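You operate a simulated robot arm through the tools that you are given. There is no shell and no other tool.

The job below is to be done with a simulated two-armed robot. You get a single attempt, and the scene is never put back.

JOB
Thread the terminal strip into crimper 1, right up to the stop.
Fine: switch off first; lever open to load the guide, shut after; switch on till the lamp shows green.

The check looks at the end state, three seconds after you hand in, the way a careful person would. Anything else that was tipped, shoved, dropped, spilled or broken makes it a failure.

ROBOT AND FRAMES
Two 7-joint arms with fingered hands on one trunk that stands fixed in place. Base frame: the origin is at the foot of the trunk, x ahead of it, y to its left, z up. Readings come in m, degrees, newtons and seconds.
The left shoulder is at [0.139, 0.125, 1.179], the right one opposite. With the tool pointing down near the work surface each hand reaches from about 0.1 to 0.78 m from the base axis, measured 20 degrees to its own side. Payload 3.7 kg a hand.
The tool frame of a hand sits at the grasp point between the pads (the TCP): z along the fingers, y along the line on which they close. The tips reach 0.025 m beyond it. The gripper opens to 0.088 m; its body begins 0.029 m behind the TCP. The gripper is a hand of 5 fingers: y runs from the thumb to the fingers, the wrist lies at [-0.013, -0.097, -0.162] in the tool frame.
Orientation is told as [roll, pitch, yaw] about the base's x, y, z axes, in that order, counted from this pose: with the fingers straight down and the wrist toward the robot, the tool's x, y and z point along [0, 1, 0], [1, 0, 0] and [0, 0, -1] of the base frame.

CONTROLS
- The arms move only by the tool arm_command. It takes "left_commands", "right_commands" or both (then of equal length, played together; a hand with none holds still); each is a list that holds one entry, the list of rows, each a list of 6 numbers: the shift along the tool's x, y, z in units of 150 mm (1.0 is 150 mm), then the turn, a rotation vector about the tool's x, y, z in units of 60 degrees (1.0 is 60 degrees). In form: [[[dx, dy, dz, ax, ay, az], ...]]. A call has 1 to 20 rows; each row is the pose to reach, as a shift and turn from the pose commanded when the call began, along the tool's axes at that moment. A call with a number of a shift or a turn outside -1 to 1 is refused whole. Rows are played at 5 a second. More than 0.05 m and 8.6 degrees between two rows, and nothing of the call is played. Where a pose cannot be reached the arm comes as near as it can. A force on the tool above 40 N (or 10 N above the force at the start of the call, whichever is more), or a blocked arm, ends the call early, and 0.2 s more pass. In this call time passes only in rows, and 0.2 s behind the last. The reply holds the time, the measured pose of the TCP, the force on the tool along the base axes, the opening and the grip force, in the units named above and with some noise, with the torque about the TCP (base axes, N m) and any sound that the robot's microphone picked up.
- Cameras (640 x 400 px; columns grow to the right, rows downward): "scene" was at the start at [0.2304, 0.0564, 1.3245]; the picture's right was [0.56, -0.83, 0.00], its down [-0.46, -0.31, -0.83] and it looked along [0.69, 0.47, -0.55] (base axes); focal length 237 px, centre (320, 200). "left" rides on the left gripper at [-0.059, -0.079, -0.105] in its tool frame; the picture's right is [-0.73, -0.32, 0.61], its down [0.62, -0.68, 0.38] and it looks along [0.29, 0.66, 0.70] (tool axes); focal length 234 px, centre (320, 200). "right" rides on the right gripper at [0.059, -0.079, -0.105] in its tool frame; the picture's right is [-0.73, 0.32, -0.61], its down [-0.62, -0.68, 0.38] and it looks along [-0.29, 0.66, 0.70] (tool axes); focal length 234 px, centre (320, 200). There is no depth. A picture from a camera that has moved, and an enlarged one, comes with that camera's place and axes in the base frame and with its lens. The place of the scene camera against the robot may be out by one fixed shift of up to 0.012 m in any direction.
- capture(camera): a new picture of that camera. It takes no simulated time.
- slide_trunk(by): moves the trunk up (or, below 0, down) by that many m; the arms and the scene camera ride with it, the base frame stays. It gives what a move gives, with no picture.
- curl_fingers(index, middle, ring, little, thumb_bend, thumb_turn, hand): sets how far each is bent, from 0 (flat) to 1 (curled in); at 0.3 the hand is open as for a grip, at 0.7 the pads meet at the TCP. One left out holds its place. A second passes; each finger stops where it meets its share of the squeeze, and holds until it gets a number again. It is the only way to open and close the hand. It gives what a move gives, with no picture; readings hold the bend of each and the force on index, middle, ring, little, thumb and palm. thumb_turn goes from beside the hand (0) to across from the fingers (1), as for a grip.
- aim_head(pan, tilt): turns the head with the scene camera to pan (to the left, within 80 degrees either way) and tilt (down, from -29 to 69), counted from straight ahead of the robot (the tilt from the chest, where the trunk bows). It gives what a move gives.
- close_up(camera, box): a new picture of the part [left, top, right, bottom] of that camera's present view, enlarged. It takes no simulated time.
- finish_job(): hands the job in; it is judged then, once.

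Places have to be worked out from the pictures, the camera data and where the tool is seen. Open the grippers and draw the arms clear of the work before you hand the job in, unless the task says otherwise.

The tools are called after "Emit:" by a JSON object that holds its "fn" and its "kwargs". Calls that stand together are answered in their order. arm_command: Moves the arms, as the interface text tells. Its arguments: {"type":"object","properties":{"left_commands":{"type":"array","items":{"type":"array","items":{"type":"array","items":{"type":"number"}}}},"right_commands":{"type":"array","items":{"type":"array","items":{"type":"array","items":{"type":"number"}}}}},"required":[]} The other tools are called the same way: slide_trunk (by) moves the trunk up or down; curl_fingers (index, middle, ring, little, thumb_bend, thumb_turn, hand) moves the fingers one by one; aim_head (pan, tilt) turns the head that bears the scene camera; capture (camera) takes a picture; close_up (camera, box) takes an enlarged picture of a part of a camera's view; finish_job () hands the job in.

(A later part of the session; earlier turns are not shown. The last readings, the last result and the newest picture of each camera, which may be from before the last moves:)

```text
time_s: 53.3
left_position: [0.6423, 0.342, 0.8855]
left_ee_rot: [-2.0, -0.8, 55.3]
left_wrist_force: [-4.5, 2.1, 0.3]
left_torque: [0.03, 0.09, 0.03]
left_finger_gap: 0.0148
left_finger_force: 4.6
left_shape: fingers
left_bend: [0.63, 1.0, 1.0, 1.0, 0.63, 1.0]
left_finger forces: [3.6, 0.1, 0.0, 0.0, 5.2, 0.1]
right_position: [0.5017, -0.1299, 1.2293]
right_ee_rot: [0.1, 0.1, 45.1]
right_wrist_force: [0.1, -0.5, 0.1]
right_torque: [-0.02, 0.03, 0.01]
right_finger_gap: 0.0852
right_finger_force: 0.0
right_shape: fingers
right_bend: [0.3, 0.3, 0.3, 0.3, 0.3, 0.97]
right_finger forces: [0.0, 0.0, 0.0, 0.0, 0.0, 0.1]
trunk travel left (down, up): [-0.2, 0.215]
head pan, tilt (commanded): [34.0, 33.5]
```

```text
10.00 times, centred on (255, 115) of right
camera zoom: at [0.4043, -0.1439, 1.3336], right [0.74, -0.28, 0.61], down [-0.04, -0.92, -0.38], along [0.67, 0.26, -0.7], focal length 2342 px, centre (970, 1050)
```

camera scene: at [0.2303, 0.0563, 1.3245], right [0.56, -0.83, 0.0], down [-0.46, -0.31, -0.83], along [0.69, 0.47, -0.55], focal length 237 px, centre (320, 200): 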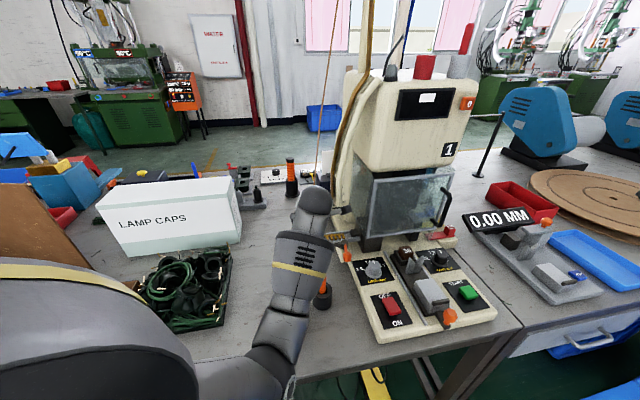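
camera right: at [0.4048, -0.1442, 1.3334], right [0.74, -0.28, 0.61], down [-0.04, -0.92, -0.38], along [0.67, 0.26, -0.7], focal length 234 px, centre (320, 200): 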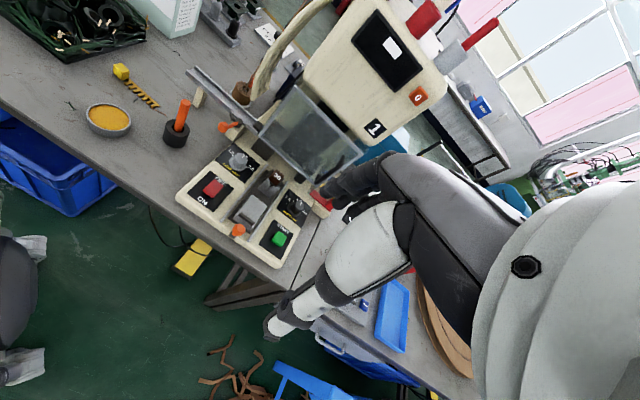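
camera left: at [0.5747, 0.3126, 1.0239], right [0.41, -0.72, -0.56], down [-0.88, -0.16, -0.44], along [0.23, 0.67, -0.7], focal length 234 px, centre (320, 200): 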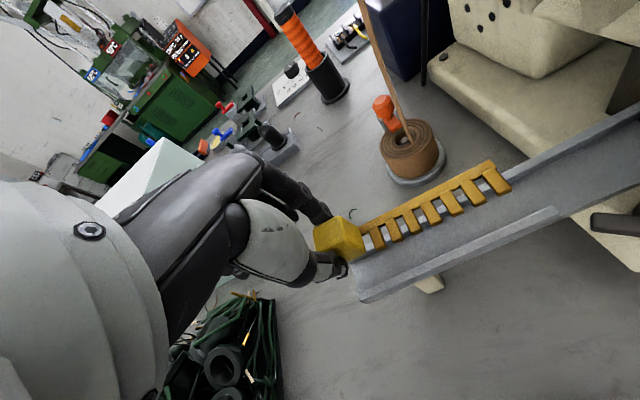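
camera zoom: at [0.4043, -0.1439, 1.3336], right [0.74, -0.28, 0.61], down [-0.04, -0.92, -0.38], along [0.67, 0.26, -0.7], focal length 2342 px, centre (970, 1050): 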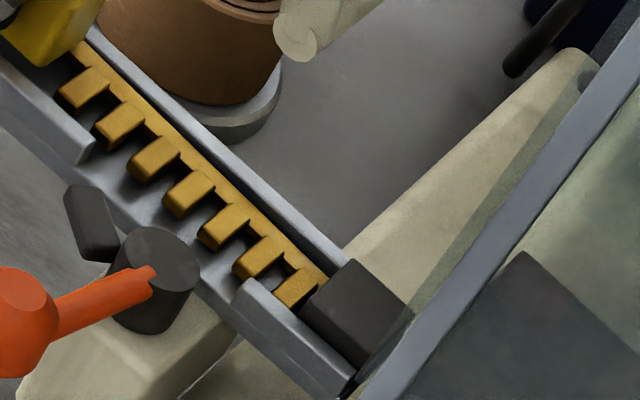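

Contact: about 5 N against the stop, with the bar end flush on the block. I release the block by opening index and thumb a little.

Emit:
{"fn": "curl_fingers", "kwargs": {"hand": "left", "index": 0.5, "thumb_bend": 0.5}}

Emit:
{"fn": "close_up", "kwargs": {"camera": "left", "box": [310, 110, 590, 310]}}

Emit:
{"fn": "close_up", "kwargs": {"camera": "right", "box": [205, 65, 275, 135]}}

```text
time_s: 54.3
left_position: [0.6426, 0.3409, 0.8845]
left_ee_rot: [-1.9, -0.8, 55.4]
left_wrist_force: [1.4, 0.3, 0.2]
left_torque: [0.0, 0.01, 0.0]
left_finger_gap: 0.0412
left_finger_force: 0.0
left_shape: fingers
left_bend: [0.5, 1.0, 1.0, 1.0, 0.5, 1.0]
left_finger forces: [0.0, 0.0, 0.0, 0.1, 0.0, 0.0]
right_position: [0.5021, -0.1295, 1.228]
right_ee_rot: [0.2, 0.1, 45.1]
right_wrist_force: [-0.7, 0.6, 0.1]
right_torque: [0.01, 0.02, -0.03]
right_finger_gap: 0.0851
right_finger_force: 0.0
right_shape: fingers
right_bend: [0.3, 0.3, 0.3, 0.3, 0.3, 0.97]
right_finger forces: [0.1, 0.0, 0.0, 0.0, 0.0, 0.1]
trunk travel left (down, up): [-0.2, 0.215]
head pan, tilt (commanded): [34.0, 33.5]
```

```text
2.00 times, centred on (450, 210) of left
camera zoom: at [0.6433, 0.2432, 0.9907], right [0.43, -0.68, -0.59], down [-0.89, -0.21, -0.41], along [0.16, 0.7, -0.7], focal length 468 px, centre (60, 180)
```

zoom: 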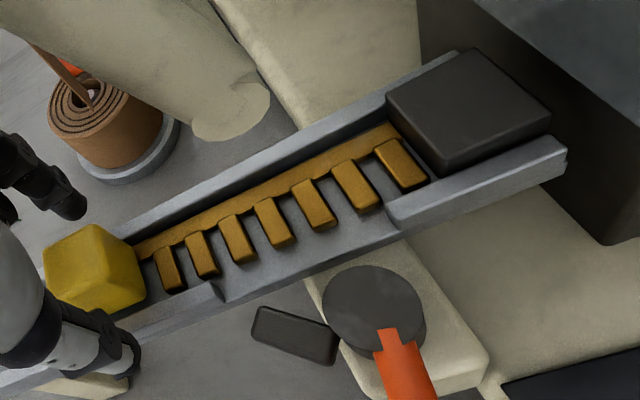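

```text
5.71 times, centred on (240, 100) of right
camera zoom: at [0.4048, -0.1442, 1.3334], right [0.74, -0.28, 0.61], down [-0.04, -0.92, -0.38], along [0.67, 0.26, -0.7], focal length 1338 px, centre (777, 771)
```

zoom: 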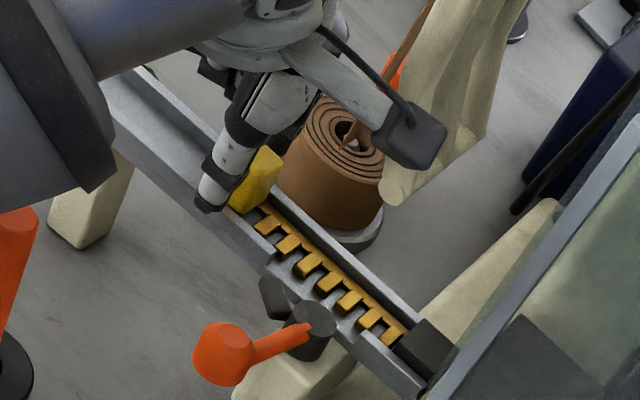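

The strip settled in the channel, its end at the block. I raise the hand straight up 10 cm.

Emit:
{"fn": "arm_command", "kwargs": {"left_commands": [[[-0.001, 0.001, -0.04, 0, 0, 0], [-0.003, 0.002, -0.1, 0, 0, 0], [-0.006, 0.004, -0.2, 0, 0, 0], [-0.011, 0.006, -0.35, 0, 0, 0], [-0.017, 0.009, -0.5, 0, 0, 0], [-0.022, 0.012, -0.666, 0, 0, 0]]]}}

Emit:
{"fn": "capture", "kwargs": {"camera": "left"}}

Emit:
{"fn": "close_up", "kwargs": {"camera": "right", "box": [205, 65, 275, 135]}}

Emit:
{"fn": "capture", "kwargs": {"camera": "scene"}}

```text
time_s: 55.7
left_position: [0.6436, 0.3411, 0.9865]
left_ee_rot: [-1.9, -0.8, 55.2]
left_wrist_force: [-1.0, 0.1, -0.7]
left_torque: [0.01, 0.0, -0.01]
left_finger_gap: 0.0409
left_finger_force: 0.1
left_shape: fingers
left_bend: [0.5, 1.0, 1.0, 1.0, 0.5, 1.0]
left_finger forces: [0.0, 0.1, 0.1, 0.0, 0.1, 0.0]
right_position: [0.5022, -0.1303, 1.2285]
right_ee_rot: [0.0, 0.0, 45.0]
right_wrist_force: [0.1, -0.3, 0.1]
right_torque: [-0.01, 0.0, 0.06]
right_finger_gap: 0.085
right_finger_force: 0.0
right_shape: fingers
right_bend: [0.3, 0.3, 0.3, 0.3, 0.3, 0.97]
right_finger forces: [0.1, 0.1, 0.1, 0.0, 0.0, 0.1]
trunk travel left (down, up): [-0.2, 0.215]
head pan, tilt (commanded): [34.0, 33.5]
```

```text
taken
camera left: at [0.6436, 0.2437, 1.0914], right [0.43, -0.68, -0.59], down [-0.89, -0.21, -0.41], along [0.16, 0.7, -0.7], focal length 234 px, centre (320, 200)
```

left: 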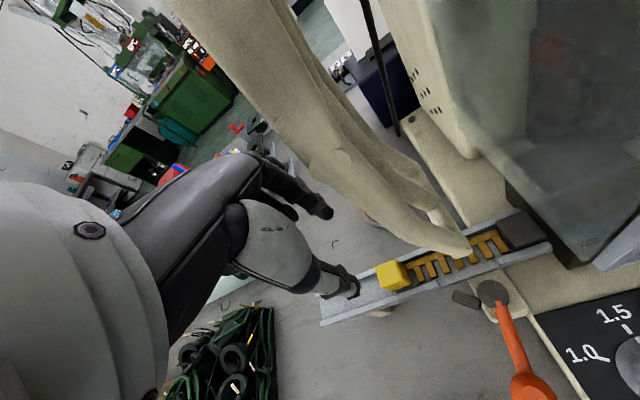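

```text
5.71 times, centred on (240, 100) of right
camera zoom: at [0.4045, -0.1443, 1.3335], right [0.74, -0.28, 0.61], down [-0.04, -0.92, -0.38], along [0.67, 0.26, -0.7], focal length 1338 px, centre (777, 771)
```

zoom: 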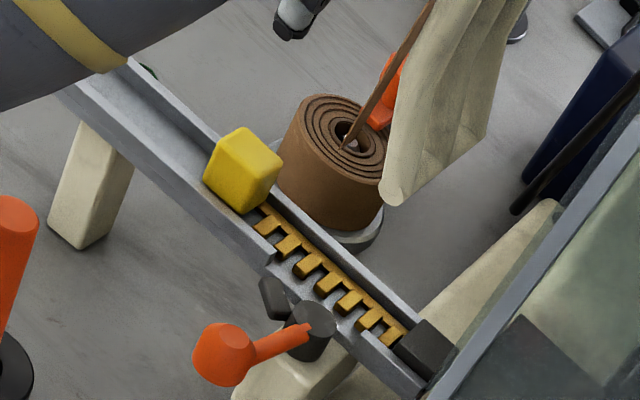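

```text
taken
camera scene: at [0.2301, 0.0563, 1.3245], right [0.56, -0.83, 0.0], down [-0.46, -0.31, -0.83], along [0.69, 0.47, -0.55], focal length 237 px, centre (320, 200)
```

scene: 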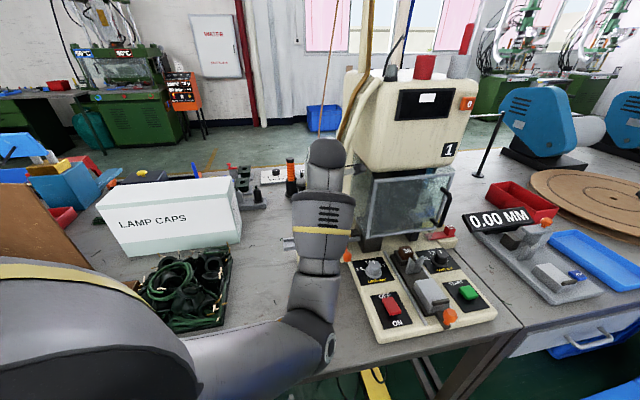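

The strip lies in the guide with its end at the block. Next I shut the lever: I withdraw the hand from the machine, turning back to 0° yaw.

Emit:
{"fn": "arm_command", "kwargs": {"left_commands": [[[0.004, -0.085, -0.03, 0, 0, 0.11], [0.008, -0.17, -0.06, 0, 0, 0.22], [0.012, -0.255, -0.09, 0, 0, 0.34], [0.016, -0.34, -0.12, 0, 0, 0.46], [0.02, -0.425, -0.15, 0, 0, 0.57], [0.024, -0.51, -0.18, 0, 0, 0.69], [0.028, -0.6, -0.21, 0, 0, 0.8], [0.032, -0.682, -0.236, 0, 0, 0.917]]]}}

Emit:
{"fn": "curl_fingers", "kwargs": {"hand": "left", "index": 0.6, "middle": 1.0, "ring": 1.0, "little": 1.0, "thumb_bend": 0.9, "thumb_turn": 1.0}}

Emit:
{"fn": "capture", "kwargs": {"camera": "left"}}

Emit:
{"fn": "capture", "kwargs": {"camera": "scene"}}

Emit:
{"fn": "close_up", "kwargs": {"camera": "right", "box": [180, 50, 300, 160]}}

```text
time_s: 57.5
left_position: [0.5797, 0.2604, 1.019]
left_ee_rot: [-0.4, -2.0, 0.1]
left_wrist_force: [-0.6, -0.1, -0.1]
left_torque: [-0.01, -0.01, 0.02]
left_finger_gap: 0.0412
left_finger_force: 0.1
left_shape: fingers
left_bend: [0.5, 1.0, 1.0, 1.0, 0.5, 1.0]
left_finger forces: [0.1, 0.0, 0.0, 0.0, 0.1, 0.0]
right_position: [0.502, -0.1314, 1.2283]
right_ee_rot: [0.0, 0.0, 44.9]
right_wrist_force: [-0.5, 0.4, -0.2]
right_torque: [-0.01, 0.03, -0.01]
right_finger_gap: 0.0848
right_finger_force: 0.1
right_shape: fingers
right_bend: [0.3, 0.3, 0.3, 0.3, 0.3, 0.97]
right_finger forces: [0.0, 0.1, 0.0, 0.0, 0.1, 0.0]
trunk travel left (down, up): [-0.2, 0.215]
head pan, tilt (commanded): [34.0, 33.5]
```

```text
time_s: 58.5
left_position: [0.5798, 0.2604, 1.019]
left_ee_rot: [-0.4, -2.1, 0.2]
left_wrist_force: [0.8, -0.3, 0.1]
left_torque: [-0.03, -0.01, 0.03]
left_finger_gap: 0.0012
left_finger_force: 0.1
left_shape: fingers
left_bend: [0.57, 1.0, 1.0, 1.0, 0.85, 1.0]
left_finger forces: [0.1, 0.0, 0.1, 0.0, 0.0, 0.1]
right_position: [0.5023, -0.1308, 1.2279]
right_ee_rot: [0.0, 0.0, 45.0]
right_wrist_force: [0.0, -0.1, 0.0]
right_torque: [-0.01, 0.0, 0.02]
right_finger_gap: 0.0848
right_finger_force: 0.1
right_shape: fingers
right_bend: [0.3, 0.3, 0.3, 0.3, 0.3, 0.97]
right_finger forces: [0.0, 0.1, 0.0, 0.1, 0.1, 0.0]
trunk travel left (down, up): [-0.2, 0.215]
head pan, tilt (commanded): [34.0, 33.5]
```

```text
taken
camera left: at [0.4983, 0.2018, 1.1213], right [-0.3, -0.73, -0.61], down [-0.67, 0.62, -0.41], along [0.68, 0.29, -0.67], focal length 234 px, centre (320, 200)
```

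left: 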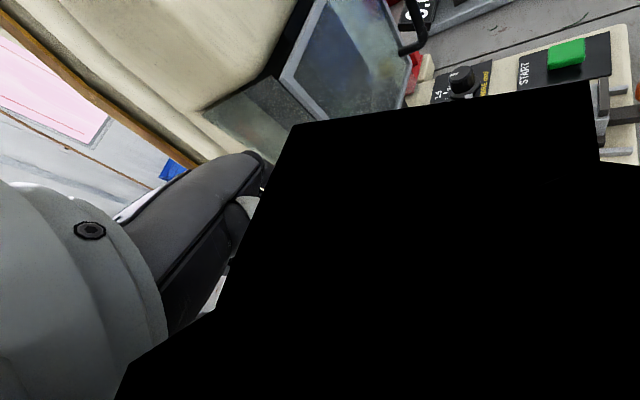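

```text
taken
camera scene: at [0.2304, 0.0563, 1.3245], right [0.56, -0.83, 0.0], down [-0.46, -0.31, -0.83], along [0.69, 0.47, -0.55], focal length 237 px, centre (320, 200)
```

scene: 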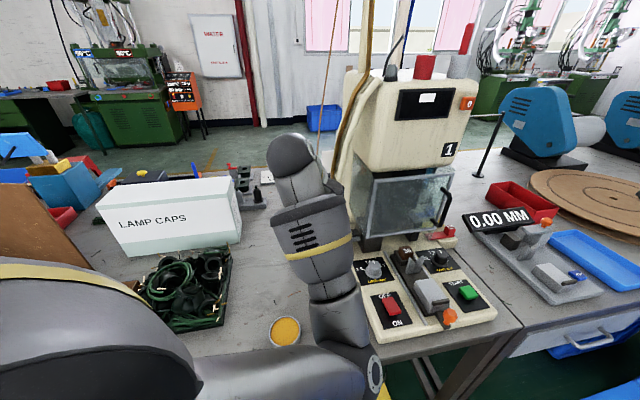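

```text
3.64 times, centred on (240, 105) of right
camera zoom: at [0.4048, -0.1442, 1.3334], right [0.74, -0.28, 0.61], down [-0.04, -0.92, -0.38], along [0.67, 0.26, -0.7], focal length 852 px, centre (611, 546)
```

zoom: 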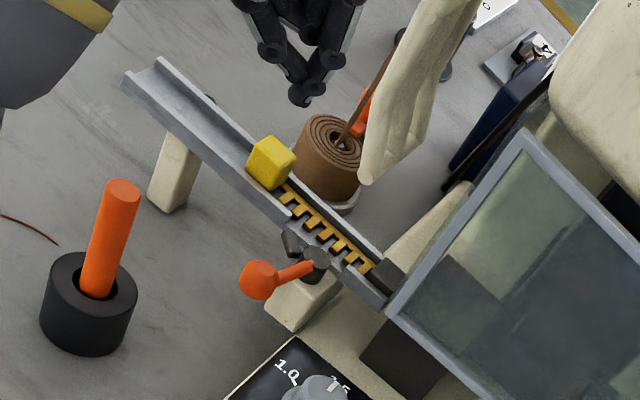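

Odd: the left arm's elbow has swung low in front (its forearm now blocks its own camera). The strip part is done, so I'll park the left arm and use the right hand for lever and switch. I retreat the left hand up and to the left in steps, watching the elbow.

Emit:
{"fn": "arm_command", "kwargs": {"left_commands": [[[0.08, -0.08, -0.08, 0, 0, 0], [0.16, -0.16, -0.16, 0, 0, 0], [0.24, -0.24, -0.24, 0, 0, 0], [0.32, -0.32, -0.32, 0, 0, 0], [0.4, -0.4, -0.4, 0, 0, 0]]]}}

Emit:
{"fn": "capture", "kwargs": {"camera": "scene"}}

Emit:
{"fn": "capture", "kwargs": {"camera": "left"}}

Emit:
{"fn": "capture", "kwargs": {"camera": "right"}}

```text
time_s: 59.7
left_position: [0.5304, 0.3537, 1.0747]
left_ee_rot: [-0.5, -2.0, 0.2]
left_wrist_force: [0.1, -0.5, -0.4]
left_torque: [0.03, 0.04, 0.01]
left_finger_gap: 0.0015
left_finger_force: 0.1
left_shape: fingers
left_bend: [0.56, 1.0, 1.0, 1.0, 0.85, 1.0]
left_finger forces: [0.0, 0.0, 0.0, 0.0, 0.0, 0.1]
left hand out of reach, approached as far as the arm can: row 1, 2, 3, 4, 5
right_position: [0.5011, -0.1312, 1.2289]
right_ee_rot: [-0.1, 0.0, 45.0]
right_wrist_force: [-0.6, -0.1, -0.1]
right_torque: [0.02, -0.02, 0.01]
right_finger_gap: 0.085
right_finger_force: 0.2
right_shape: fingers
right_bend: [0.3, 0.3, 0.3, 0.3, 0.3, 0.97]
right_finger forces: [0.0, 0.0, 0.0, 0.1, 0.0, 0.0]
trunk travel left (down, up): [-0.2, 0.215]
head pan, tilt (commanded): [34.0, 33.5]
```

```text
taken
camera scene: at [0.2286, 0.0563, 1.325], right [0.56, -0.83, 0.0], down [-0.46, -0.31, -0.83], along [0.69, 0.47, -0.55], focal length 237 px, centre (320, 200)
```

scene: 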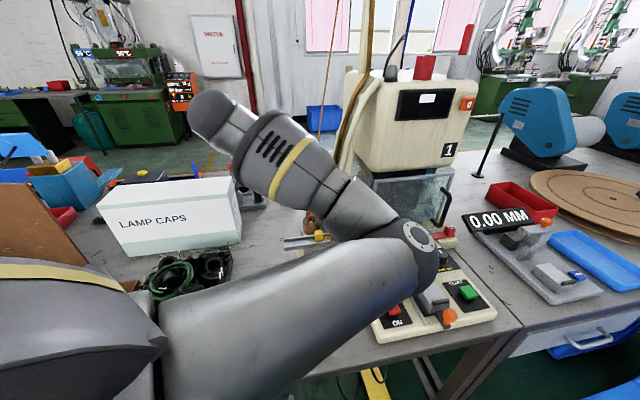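

```text
taken
camera left: at [0.4483, 0.295, 1.1778], right [-0.3, -0.73, -0.61], down [-0.67, 0.62, -0.41], along [0.68, 0.29, -0.68], focal length 234 px, centre (320, 200)
```

left: 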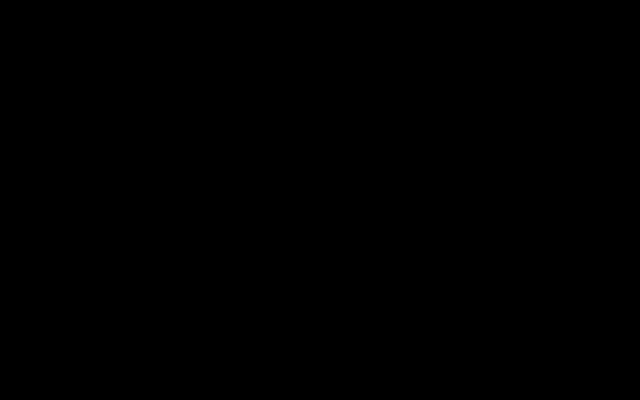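

```text
taken
camera right: at [0.4029, -0.1443, 1.3344], right [0.74, -0.28, 0.61], down [-0.04, -0.92, -0.38], along [0.67, 0.26, -0.69], focal length 234 px, centre (320, 200)
```

right: 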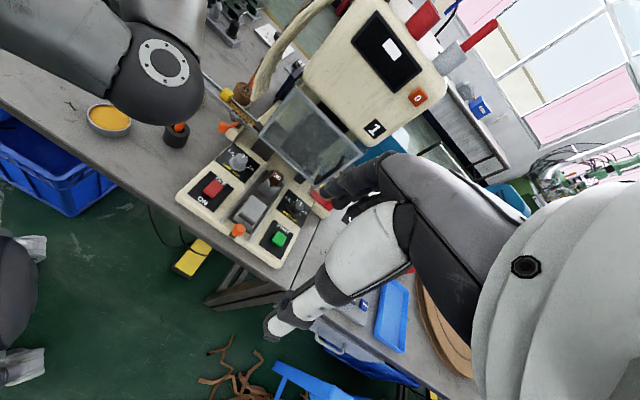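

The left elbow is now swung inward at (0.45, 0.07, 1.12) — high and clear of everything, but an awkward posture. I try turning the hand to negative yaw in place to let the elbow swing back out, and check.

Emit:
{"fn": "arm_command", "kwargs": {"left_commands": [[[0, 0, 0, 0, 0, 0.1], [0, 0, 0, 0, 0, 0.2], [0, 0, 0, 0, 0, 0.3]]]}}

Emit:
{"fn": "capture", "kwargs": {"camera": "scene"}}

Emit:
{"fn": "capture", "kwargs": {"camera": "right"}}

```text
time_s: 60.5
left_position: [0.5318, 0.3533, 1.0762]
left_ee_rot: [0.2, -2.1, -17.9]
left_wrist_force: [-0.1, -0.1, -0.3]
left_torque: [-0.01, 0.01, -0.01]
left_finger_gap: 0.0015
left_finger_force: 0.1
left_shape: fingers
left_bend: [0.56, 1.0, 1.0, 1.0, 0.85, 1.0]
left_finger forces: [0.0, 0.1, 0.0, 0.0, 0.0, 0.1]
right_position: [0.5023, -0.1298, 1.2284]
right_ee_rot: [0.0, -0.1, 45.0]
right_wrist_force: [0.5, 0.5, 0.4]
right_torque: [0.02, 0.01, 0.01]
right_finger_gap: 0.0854
right_finger_force: 0.0
right_shape: fingers
right_bend: [0.3, 0.3, 0.3, 0.3, 0.3, 0.97]
right_finger forces: [0.1, 0.0, 0.0, 0.1, 0.0, 0.0]
trunk travel left (down, up): [-0.2, 0.215]
head pan, tilt (commanded): [34.0, 33.5]
```

```text
taken
camera scene: at [0.2301, 0.0564, 1.3245], right [0.56, -0.83, 0.0], down [-0.46, -0.31, -0.83], along [0.69, 0.47, -0.55], focal length 237 px, centre (320, 200)
```

scene: 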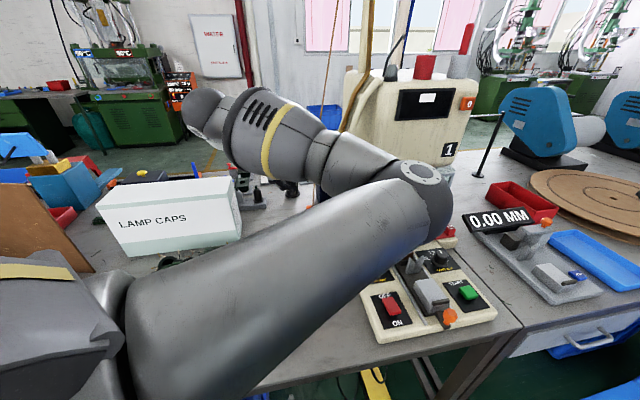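

```text
taken
camera right: at [0.4045, -0.1441, 1.3335], right [0.74, -0.28, 0.61], down [-0.04, -0.92, -0.38], along [0.67, 0.26, -0.7], focal length 234 px, centre (320, 200)
```

right: 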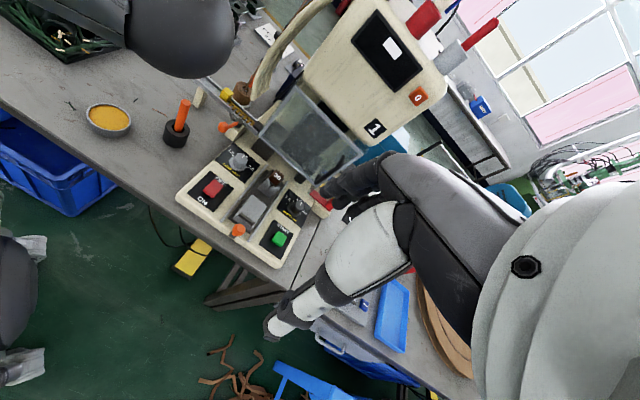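

Turning to negative yaw is lifting the elbow back up. I continue the same way and check again.

Emit:
{"fn": "arm_command", "kwargs": {"left_commands": [[[0, 0, 0, 0, 0, 0.1], [0, 0, 0, 0, 0, 0.2], [0, 0, 0, 0, 0, 0.3], [0, 0, 0, 0, 0, 0.4]]]}}

Emit:
{"fn": "capture", "kwargs": {"camera": "scene"}}

Emit:
{"fn": "capture", "kwargs": {"camera": "right"}}

Emit:
{"fn": "capture", "kwargs": {"camera": "left"}}

```text
time_s: 61.5
left_position: [0.5325, 0.3541, 1.0747]
left_ee_rot: [1.1, -1.8, -41.9]
left_wrist_force: [0.4, -0.8, 0.9]
left_torque: [0.0, -0.01, 0.02]
left_finger_gap: 0.0013
left_finger_force: 0.0
left_shape: fingers
left_bend: [0.56, 1.0, 1.0, 1.0, 0.85, 1.0]
left_finger forces: [0.0, 0.1, 0.0, 0.1, 0.0, 0.0]
right_position: [0.5034, -0.131, 1.2291]
right_ee_rot: [0.0, -0.1, 45.0]
right_wrist_force: [0.4, 0.4, -0.2]
right_torque: [0.02, 0.01, 0.01]
right_finger_gap: 0.0851
right_finger_force: 0.0
right_shape: fingers
right_bend: [0.3, 0.3, 0.3, 0.3, 0.3, 0.97]
right_finger forces: [0.0, 0.1, 0.1, 0.1, 0.0, 0.0]
trunk travel left (down, up): [-0.2, 0.215]
head pan, tilt (commanded): [34.0, 33.5]
```

```text
taken
camera scene: at [0.2303, 0.0564, 1.3245], right [0.56, -0.83, 0.0], down [-0.46, -0.31, -0.83], along [0.69, 0.47, -0.55], focal length 237 px, centre (320, 200)
```

scene: 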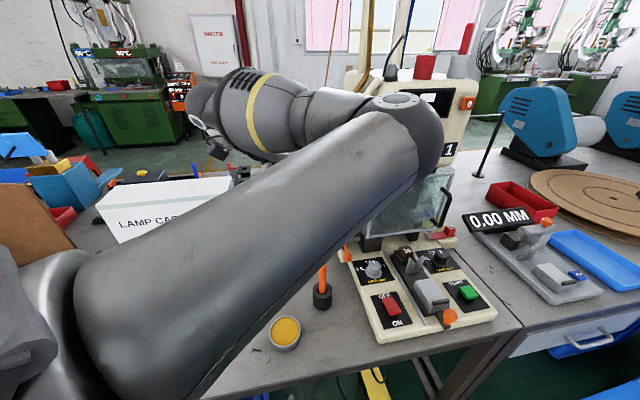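

```text
taken
camera right: at [0.4047, -0.1441, 1.3334], right [0.74, -0.28, 0.61], down [-0.04, -0.92, -0.38], along [0.67, 0.26, -0.7], focal length 234 px, centre (320, 200)
```

right: 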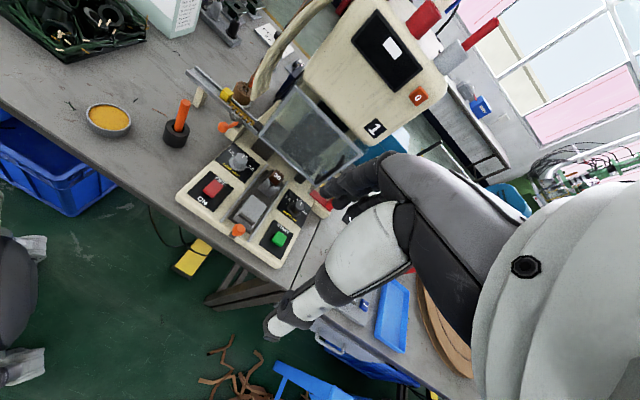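

```text
taken
camera left: at [0.4306, 0.3628, 1.1754], right [-0.7, -0.33, -0.63], down [-0.08, 0.92, -0.39], along [0.71, -0.23, -0.67], focal length 234 px, centre (320, 200)
```

left: 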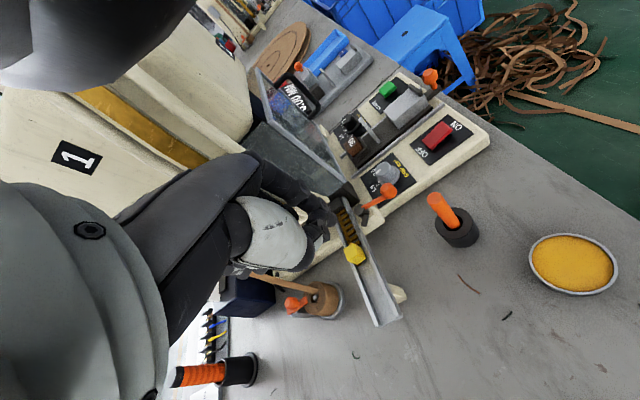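

The elbow keeps rising, and the left camera sees again. I now back the hand off to the left-rear and up from there.

Emit:
{"fn": "arm_command", "kwargs": {"left_commands": [[[0.006, -0.11, -0.08, 0, 0, 0.05], [0.012, -0.22, -0.16, 0, 0, 0.1], [0.018, -0.34, -0.24, 0, 0, 0.15], [0.024, -0.45, -0.32, 0, 0, 0.15], [0.03, -0.565, -0.4, 0, 0, 0.15]]]}}

Emit:
{"fn": "capture", "kwargs": {"camera": "scene"}}

Emit:
{"fn": "capture", "kwargs": {"camera": "left"}}

```text
time_s: 62.7
left_position: [0.4693, 0.4134, 1.1324]
left_ee_rot: [1.4, -1.6, -50.8]
left_wrist_force: [0.0, -1.0, 0.5]
left_torque: [0.0, -0.03, 0.03]
left_finger_gap: 0.0013
left_finger_force: 0.1
left_shape: fingers
left_bend: [0.56, 1.0, 1.0, 1.0, 0.85, 1.0]
left_finger forces: [0.0, 0.0, 0.0, 0.0, 0.1, 0.1]
right_position: [0.503, -0.1303, 1.228]
right_ee_rot: [0.0, 0.0, 45.0]
right_wrist_force: [-0.5, -0.2, 0.2]
right_torque: [0.01, -0.01, 0.01]
right_finger_gap: 0.0852
right_finger_force: 0.0
right_shape: fingers
right_bend: [0.3, 0.3, 0.3, 0.3, 0.3, 0.97]
right_finger forces: [0.1, 0.1, 0.1, 0.1, 0.0, 0.0]
trunk travel left (down, up): [-0.2, 0.215]
head pan, tilt (commanded): [34.0, 33.5]
```

```text
taken
camera scene: at [0.2298, 0.0566, 1.3246], right [0.56, -0.83, 0.0], down [-0.46, -0.31, -0.83], along [0.69, 0.47, -0.55], focal length 237 px, centre (320, 200)
```

scene: 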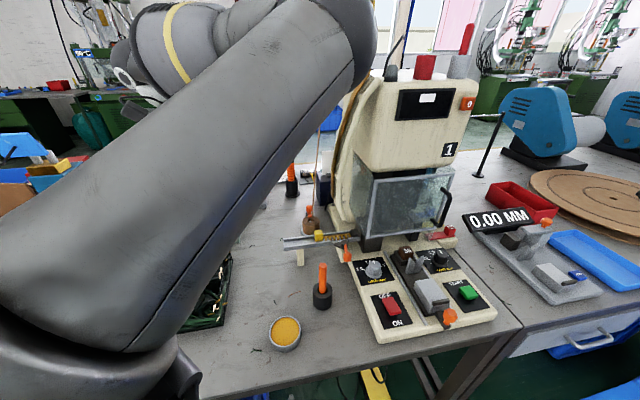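

```text
taken
camera left: at [0.3703, 0.4378, 1.2338], right [-0.74, -0.21, -0.63], down [0.07, 0.92, -0.39], along [0.66, -0.33, -0.67], focal length 234 px, centre (320, 200)
```

left: 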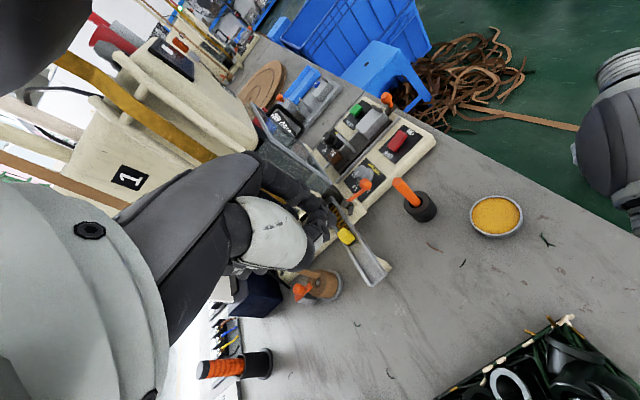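

The elbow is back up on the outside. I take the left hand further left and back to leave room for the right arm.

Emit:
{"fn": "arm_command", "kwargs": {"left_commands": [[[-0.028, -0.155, -0.09, 0, 0, 0], [-0.056, -0.31, -0.18, 0, 0, 0], [-0.084, -0.466, -0.27, 0, 0, 0], [-0.112, -0.62, -0.36, 0, 0, 0], [-0.14, -0.777, -0.45, 0, 0, 0]]]}}

Emit:
{"fn": "capture", "kwargs": {"camera": "scene"}}

Emit:
{"fn": "capture", "kwargs": {"camera": "left"}}

Emit:
{"fn": "capture", "kwargs": {"camera": "right"}}

```text
time_s: 63.9
left_position: [0.3756, 0.4917, 1.1954]
left_ee_rot: [1.4, -1.7, -50.7]
left_wrist_force: [-0.4, -0.4, 0.1]
left_torque: [-0.02, -0.02, -0.01]
left_finger_gap: 0.0016
left_finger_force: 0.2
left_shape: fingers
left_bend: [0.56, 1.0, 1.0, 1.0, 0.85, 1.0]
left_finger forces: [0.1, 0.0, 0.1, 0.0, 0.0, 0.0]
right_position: [0.5026, -0.1303, 1.2287]
right_ee_rot: [-0.1, 0.0, 45.1]
right_wrist_force: [-1.4, -0.1, -0.4]
right_torque: [0.01, -0.04, -0.02]
right_finger_gap: 0.0851
right_finger_force: 0.0
right_shape: fingers
right_bend: [0.3, 0.3, 0.3, 0.3, 0.3, 0.97]
right_finger forces: [0.0, 0.0, 0.1, 0.0, 0.0, 0.1]
trunk travel left (down, up): [-0.2, 0.215]
head pan, tilt (commanded): [34.0, 33.5]
```

```text
taken
camera scene: at [0.2295, 0.0567, 1.3247], right [0.56, -0.83, 0.0], down [-0.46, -0.31, -0.83], along [0.69, 0.47, -0.55], focal length 237 px, centre (320, 200)
```

scene: 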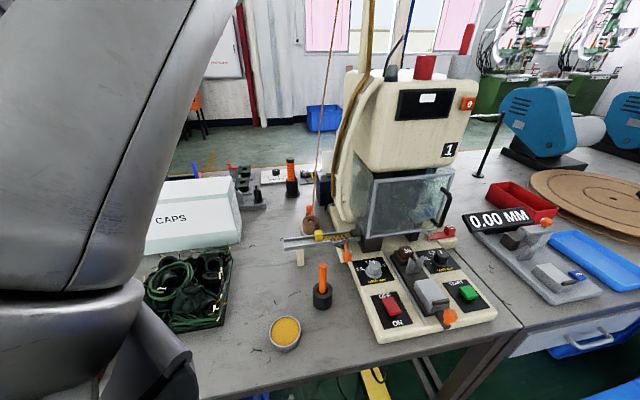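

```text
taken
camera left: at [0.2773, 0.516, 1.2972], right [-0.74, -0.21, -0.63], down [0.07, 0.92, -0.39], along [0.66, -0.33, -0.67], focal length 234 px, centre (320, 200)
```

left: 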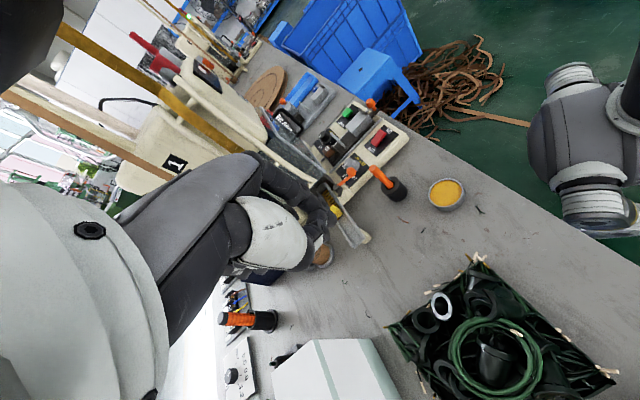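

```text
taken
camera right: at [0.4039, -0.1438, 1.3339], right [0.74, -0.28, 0.61], down [-0.04, -0.92, -0.38], along [0.67, 0.26, -0.7], focal length 234 px, centre (320, 200)
```

right: 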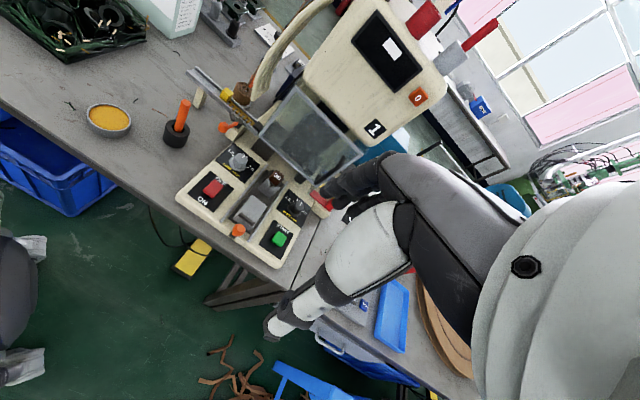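

Left arm is parked clear, everything on the bench undisturbed. I shape the right hand into the same closed pinch and start bringing it over, high, toward the lever's right side.

Emit:
{"fn": "curl_fingers", "kwargs": {"hand": "right", "index": 0.6, "middle": 1.0, "ring": 1.0, "little": 1.0, "thumb_bend": 0.9, "thumb_turn": 1.0}}

Emit:
{"fn": "arm_command", "kwargs": {"right_commands": [[[0.06, 0.12, 0.07, 0, 0, 0.03], [0.12, 0.25, 0.14, 0, 0, 0.06], [0.18, 0.37, 0.21, 0, 0, 0.09], [0.24, 0.5, 0.28, 0, 0, 0.12], [0.3, 0.62, 0.35, 0, 0, 0.16], [0.36, 0.75, 0.42, 0, 0, 0.19], [0.42, 0.87, 0.49, 0, 0, 0.22], [0.479, 0.99, 0.56, 0, 0, 0.25]]]}}

Emit:
{"fn": "capture", "kwargs": {"camera": "right"}}

Emit:
{"fn": "capture", "kwargs": {"camera": "scene"}}

```text
time_s: 64.9
left_position: [0.3773, 0.4903, 1.196]
left_ee_rot: [1.3, -1.6, -50.8]
left_wrist_force: [0.1, -1.0, 0.1]
left_torque: [0.03, -0.03, 0.01]
left_finger_gap: 0.0012
left_finger_force: 0.0
left_shape: fingers
left_bend: [0.56, 1.0, 1.0, 1.0, 0.85, 1.0]
left_finger forces: [0.1, 0.0, 0.0, 0.0, 0.1, 0.0]
right_position: [0.5035, -0.131, 1.2286]
right_ee_rot: [0.0, 0.0, 44.9]
right_wrist_force: [-0.4, 0.2, -0.2]
right_torque: [0.02, 0.01, -0.02]
right_finger_gap: 0.0015
right_finger_force: 0.0
right_shape: fingers
right_bend: [0.56, 1.0, 1.0, 1.0, 0.85, 1.0]
right_finger forces: [0.1, 0.0, 0.0, 0.0, 0.1, 0.0]
trunk travel left (down, up): [-0.2, 0.215]
head pan, tilt (commanded): [34.0, 33.5]
```

```text
time_s: 66.7
left_position: [0.3775, 0.4914, 1.1949]
left_ee_rot: [1.2, -1.6, -50.9]
left_wrist_force: [-0.7, -0.3, 0.0]
left_torque: [-0.03, 0.01, 0.02]
left_finger_gap: 0.0014
left_finger_force: 0.0
left_shape: fingers
left_bend: [0.56, 1.0, 1.0, 1.0, 0.85, 1.0]
left_finger forces: [0.0, 0.1, 0.0, 0.0, 0.0, 0.1]
right_position: [0.5572, 0.0249, 1.1437]
right_ee_rot: [0.0, 0.1, 30.1]
right_wrist_force: [-1.0, 0.4, 0.0]
right_torque: [-0.03, -0.02, 0.01]
right_finger_gap: 0.0014
right_finger_force: 0.0
right_shape: fingers
right_bend: [0.56, 1.0, 1.0, 1.0, 0.85, 1.0]
right_finger forces: [0.0, 0.0, 0.1, 0.0, 0.0, 0.0]
trunk travel left (down, up): [-0.2, 0.215]
head pan, tilt (commanded): [34.0, 33.5]
```

```text
taken
camera right: at [0.4587, 0.0375, 1.2486], right [0.64, -0.47, 0.61], down [-0.28, -0.88, -0.38], along [0.71, 0.08, -0.7], focal length 234 px, centre (320, 200)
```

right: 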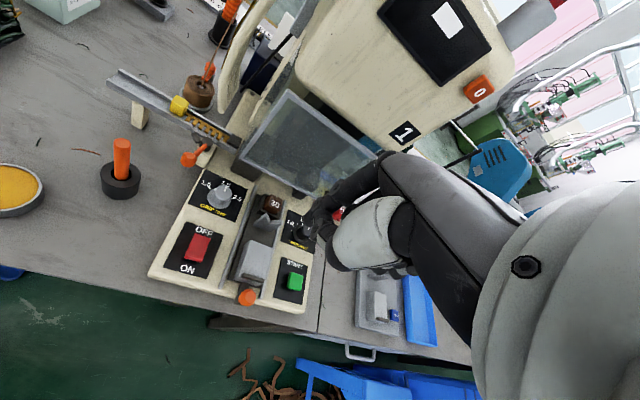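

```text
taken
camera scene: at [0.2307, 0.0568, 1.3244], right [0.56, -0.83, 0.0], down [-0.46, -0.31, -0.83], along [0.69, 0.47, -0.55], focal length 237 px, centre (320, 200)
```

scene: 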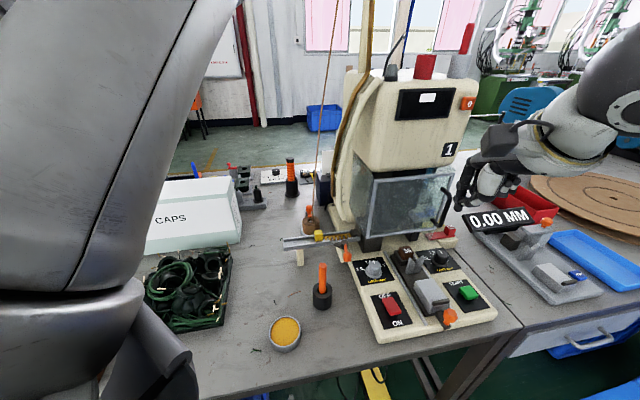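

The right hand is at (0.557, 0.025, 1.14) with 30° yaw. I bring it above a point just right of the lever knob, still 10 cm above it.

Emit:
{"fn": "arm_command", "kwargs": {"right_commands": [[[0.09, 0.11, 0.05, 0, 0, 0], [0.18, 0.22, 0.12, 0, 0, 0], [0.275, 0.33, 0.22, 0, 0, 0], [0.37, 0.435, 0.35, 0, 0, 0], [0.46, 0.54, 0.5, 0, 0, 0], [0.55, 0.65, 0.66, 0, 0, 0], [0.64, 0.76, 0.83, 0, 0, 0], [0.735, 0.869, 1.0, 0, 0, 0]]]}}

Emit:
{"fn": "capture", "kwargs": {"camera": "right"}}

Emit:
{"fn": "capture", "kwargs": {"camera": "scene"}}

Emit:
{"fn": "close_up", "kwargs": {"camera": "left", "box": [270, 90, 430, 250]}}

```text
time_s: 68.5
left_position: [0.3779, 0.4916, 1.1951]
left_ee_rot: [1.2, -1.6, -50.8]
left_wrist_force: [0.6, -0.5, 0.5]
left_torque: [0.04, 0.01, 0.01]
left_finger_gap: 0.0017
left_finger_force: 0.1
left_shape: fingers
left_bend: [0.56, 1.0, 1.0, 1.0, 0.85, 1.0]
left_finger forces: [0.0, 0.0, 0.0, 0.0, 0.0, 0.0]
right_position: [0.6142, 0.1859, 0.9934]
right_ee_rot: [-0.1, 0.0, 29.8]
right_wrist_force: [0.0, -0.4, 0.1]
right_torque: [-0.01, -0.03, 0.01]
right_finger_gap: 0.0018
right_finger_force: 0.1
right_shape: fingers
right_bend: [0.56, 1.0, 1.0, 1.0, 0.85, 1.0]
right_finger forces: [0.0, 0.0, 0.0, 0.0, 0.0, 0.1]
trunk travel left (down, up): [-0.2, 0.215]
head pan, tilt (commanded): [34.0, 33.5]
```

```text
taken
camera right: at [0.5165, 0.1981, 1.098], right [0.64, -0.47, 0.61], down [-0.28, -0.88, -0.38], along [0.71, 0.08, -0.7], focal length 234 px, centre (320, 200)
```

right: 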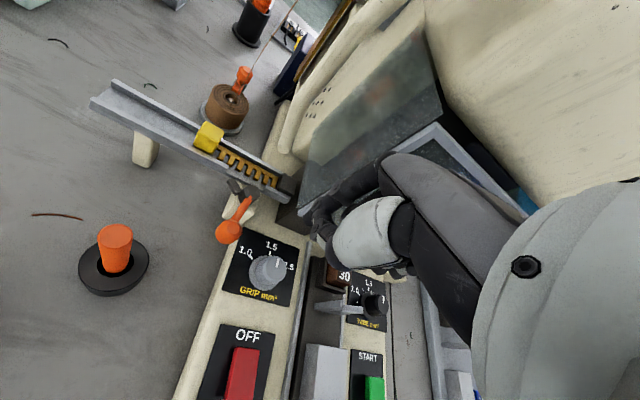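

```text
taken
camera scene: at [0.2308, 0.0568, 1.3243], right [0.56, -0.83, 0.0], down [-0.46, -0.31, -0.83], along [0.69, 0.47, -0.55], focal length 237 px, centre (320, 200)
```

scene: 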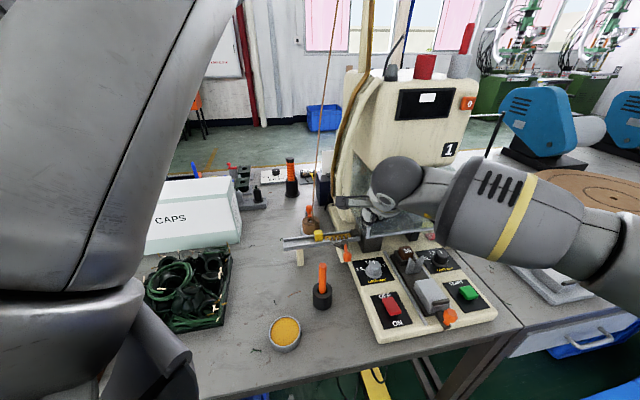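

```text
2.50 times, centred on (350, 170) of left
camera zoom: at [0.279, 0.5158, 1.2965], right [-0.75, -0.21, -0.63], down [0.07, 0.92, -0.39], along [0.66, -0.33, -0.67], focal length 585 px, centre (245, 275)
```

zoom: 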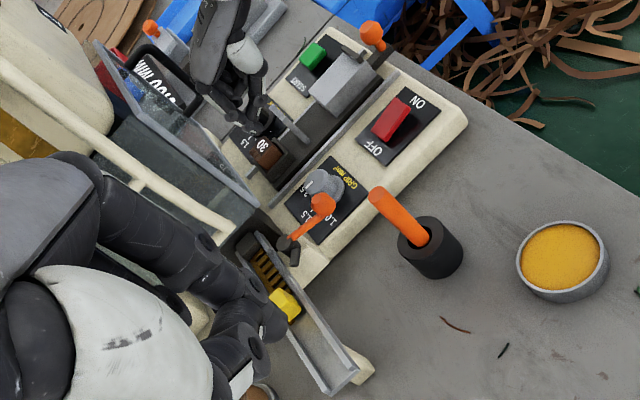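

The tip should be beside the knob (≈(0.615, 0.230)). Before descending I check the clearance between the curled fingers and the guard door.

Emit:
{"fn": "close_up", "kwargs": {"camera": "right", "box": [200, 120, 480, 320]}}

Emit:
{"fn": "close_up", "kwargs": {"camera": "scene", "box": [330, 150, 470, 260]}}

Emit:
{"fn": "close_up", "kwargs": {"camera": "left", "box": [290, 100, 370, 180]}}

```text
2.00 times, centred on (340, 220) of right
camera zoom: at [0.5165, 0.1981, 1.098], right [0.64, -0.47, 0.61], down [-0.28, -0.88, -0.38], along [0.71, 0.08, -0.7], focal length 468 px, centre (280, 160)
```

zoom: 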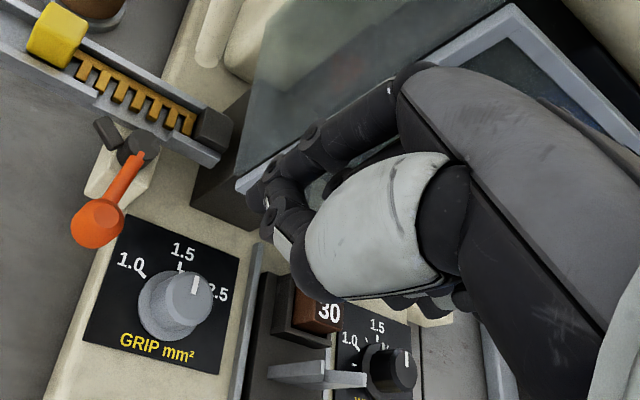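

```text
3.64 times, centred on (400, 205) of scene
camera zoom: at [0.2308, 0.0568, 1.3243], right [0.56, -0.83, 0.0], down [-0.46, -0.31, -0.83], along [0.69, 0.47, -0.55], focal length 862 px, centre (29, 182)
```

zoom: 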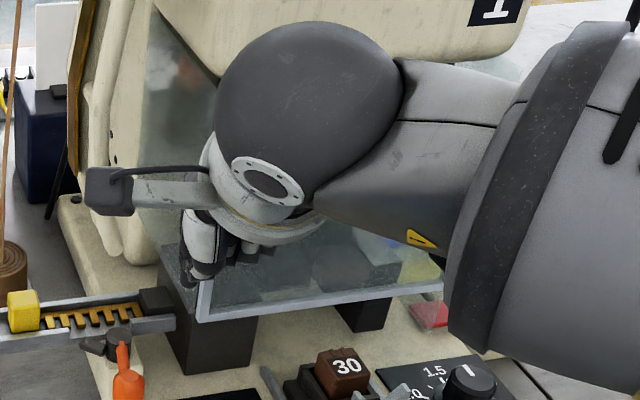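

```text
5.00 times, centred on (330, 140) of left
camera zoom: at [0.279, 0.5158, 1.2965], right [-0.75, -0.21, -0.63], down [0.07, 0.92, -0.39], along [0.66, -0.33, -0.67], focal length 1171 px, centre (270, 500)
```

zoom: 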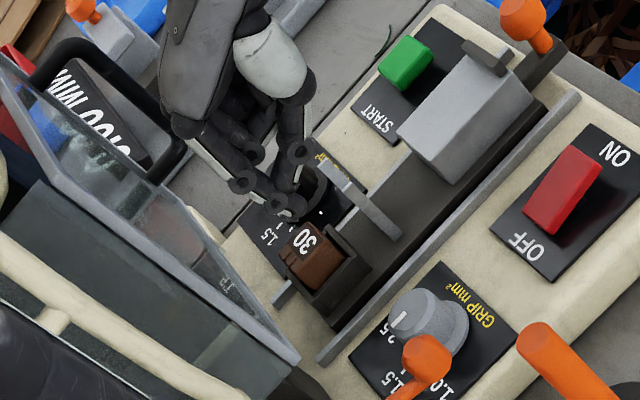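

The door's lower corner is at about (0.704, 0.216, 0.87), roughly 4 cm behind the curled fingers, so descending is safe. I lower to knob height beside the knob.

Emit:
{"fn": "arm_command", "kwargs": {"right_commands": [[[0, 0, 0.12, 0, 0, 0], [0, 0, 0.25, 0, 0, 0], [0, 0, 0.38, 0, 0, 0], [0, 0, 0.5, 0, 0, 0], [0, 0, 0.62, 0, 0, 0], [0, 0, 0.7, 0, 0, 0]]]}}

Emit:
{"fn": "capture", "kwargs": {"camera": "right"}}

Emit:
{"fn": "close_up", "kwargs": {"camera": "scene", "box": [320, 190, 420, 280]}}

Emit:
{"fn": "close_up", "kwargs": {"camera": "left", "box": [310, 130, 390, 210]}}

```text
time_s: 69.9
left_position: [0.3777, 0.4904, 1.1954]
left_ee_rot: [1.1, -1.6, -50.8]
left_wrist_force: [-0.2, 0.6, 0.2]
left_torque: [0.0, 0.02, 0.0]
left_finger_gap: 0.0015
left_finger_force: 0.0
left_shape: fingers
left_bend: [0.56, 1.0, 1.0, 1.0, 0.85, 1.0]
left_finger forces: [0.1, 0.0, 0.0, 0.1, 0.0, 0.0]
right_position: [0.6142, 0.1852, 0.8902]
right_ee_rot: [0.1, 0.0, 30.1]
right_wrist_force: [-0.3, -0.1, 1.3]
right_torque: [-0.05, -0.04, 0.0]
right_finger_gap: 0.0013
right_finger_force: 0.1
right_shape: fingers
right_bend: [0.56, 1.0, 1.0, 1.0, 0.85, 1.0]
right_finger forces: [0.0, 0.0, 0.0, 0.0, 0.0, 0.0]
trunk travel left (down, up): [-0.2, 0.215]
head pan, tilt (commanded): [34.0, 33.5]
```

```text
taken
camera right: at [0.5162, 0.1982, 0.9945], right [0.64, -0.47, 0.61], down [-0.28, -0.88, -0.38], along [0.71, 0.08, -0.7], focal length 234 px, centre (320, 200)
```

right: 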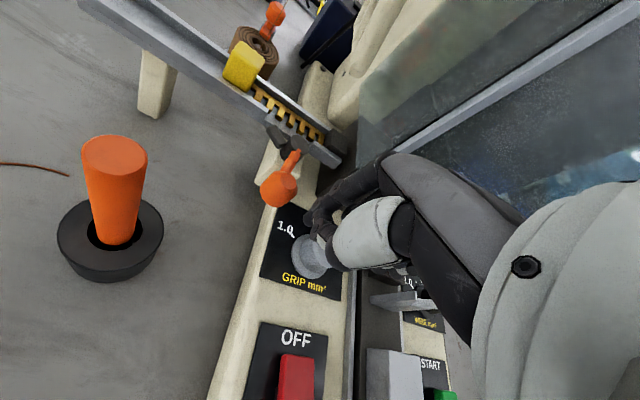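

```text
4.44 times, centred on (370, 235) of scene
camera zoom: at [0.2305, 0.0564, 1.3244], right [0.56, -0.83, 0.0], down [-0.46, -0.31, -0.83], along [0.69, 0.47, -0.55], focal length 1053 px, centre (98, 44)
```

zoom: 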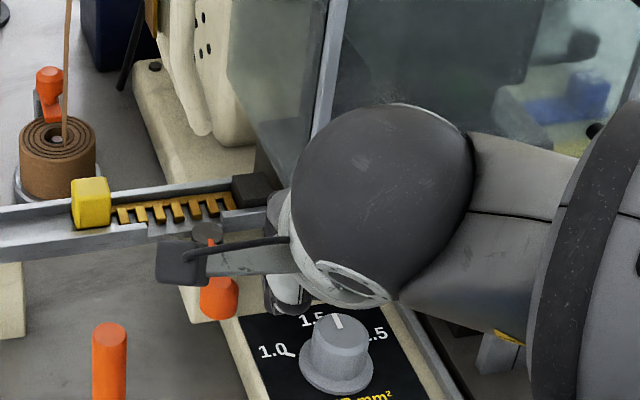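

```text
5.00 times, centred on (350, 170) of left
camera zoom: at [0.2786, 0.5155, 1.2969], right [-0.74, -0.21, -0.63], down [0.07, 0.92, -0.39], along [0.66, -0.33, -0.67], focal length 1171 px, centre (170, 350)
```

zoom: 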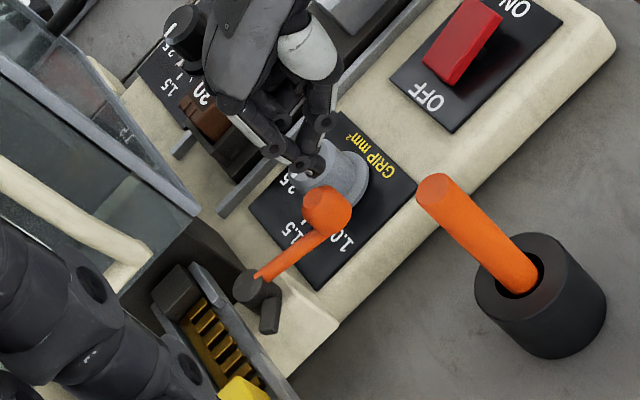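

The tip is beside the knob at its height. I push it back along its arc in small steps, first part.

Emit:
{"fn": "arm_command", "kwargs": {"right_commands": [[[0.05, 0.006, 0, 0, 0, 0], [0.102, 0.013, 0, 0, 0, 0], [0.146, 0, 0, 0, 0, 0], [0.191, -0.014, 0, 0, 0, 0], [0.232, -0.016, 0, 0, 0, 0], [0.274, -0.017, 0, 0, 0, 0]]]}}

Emit:
{"fn": "capture", "kwargs": {"camera": "right"}}

Emit:
{"fn": "close_up", "kwargs": {"camera": "left", "box": [310, 130, 390, 210]}}

```text
time_s: 71.3
left_position: [0.3767, 0.491, 1.1945]
left_ee_rot: [1.3, -1.6, -50.8]
left_wrist_force: [-0.1, 0.4, 0.3]
left_torque: [0.02, 0.0, 0.02]
left_finger_gap: 0.0012
left_finger_force: 0.2
left_shape: fingers
left_bend: [0.56, 1.0, 1.0, 1.0, 0.85, 1.0]
left_finger forces: [0.0, 0.0, 0.1, 0.1, 0.0, 0.0]
right_position: [0.5906, 0.2203, 0.8882]
right_ee_rot: [-0.1, 0.0, 29.9]
right_wrist_force: [0.7, 0.0, -0.7]
right_torque: [0.0, 0.04, 0.0]
right_finger_gap: 0.0015
right_finger_force: 0.1
right_shape: fingers
right_bend: [0.56, 1.0, 1.0, 1.0, 0.86, 1.0]
right_finger forces: [0.1, 0.0, 0.0, 0.0, 0.0, 0.1]
trunk travel left (down, up): [-0.2, 0.215]
head pan, tilt (commanded): [34.0, 33.5]
```

```text
taken
camera right: at [0.4933, 0.2323, 0.9947], right [0.64, -0.47, 0.61], down [-0.28, -0.88, -0.38], along [0.71, 0.08, -0.7], focal length 234 px, centre (320, 200)
```

right: 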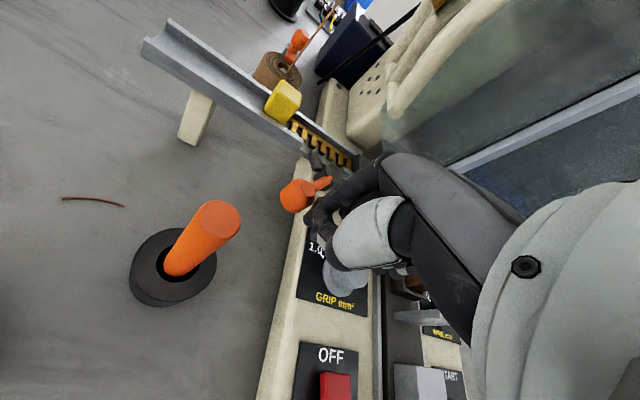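

```text
5.00 times, centred on (350, 170) of left
camera zoom: at [0.2785, 0.5155, 1.2969], right [-0.74, -0.21, -0.63], down [0.07, 0.92, -0.39], along [0.66, -0.33, -0.67], focal length 1171 px, centre (170, 350)
```

zoom: 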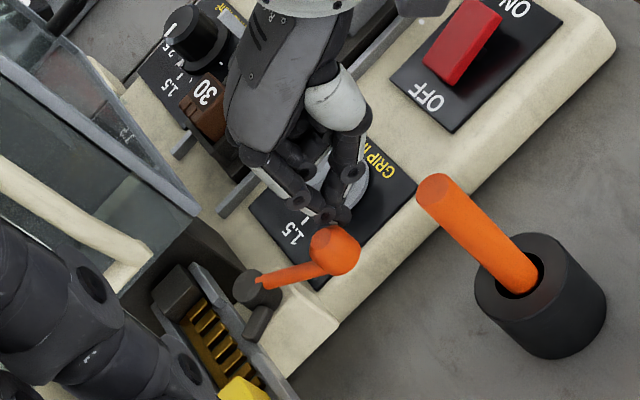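

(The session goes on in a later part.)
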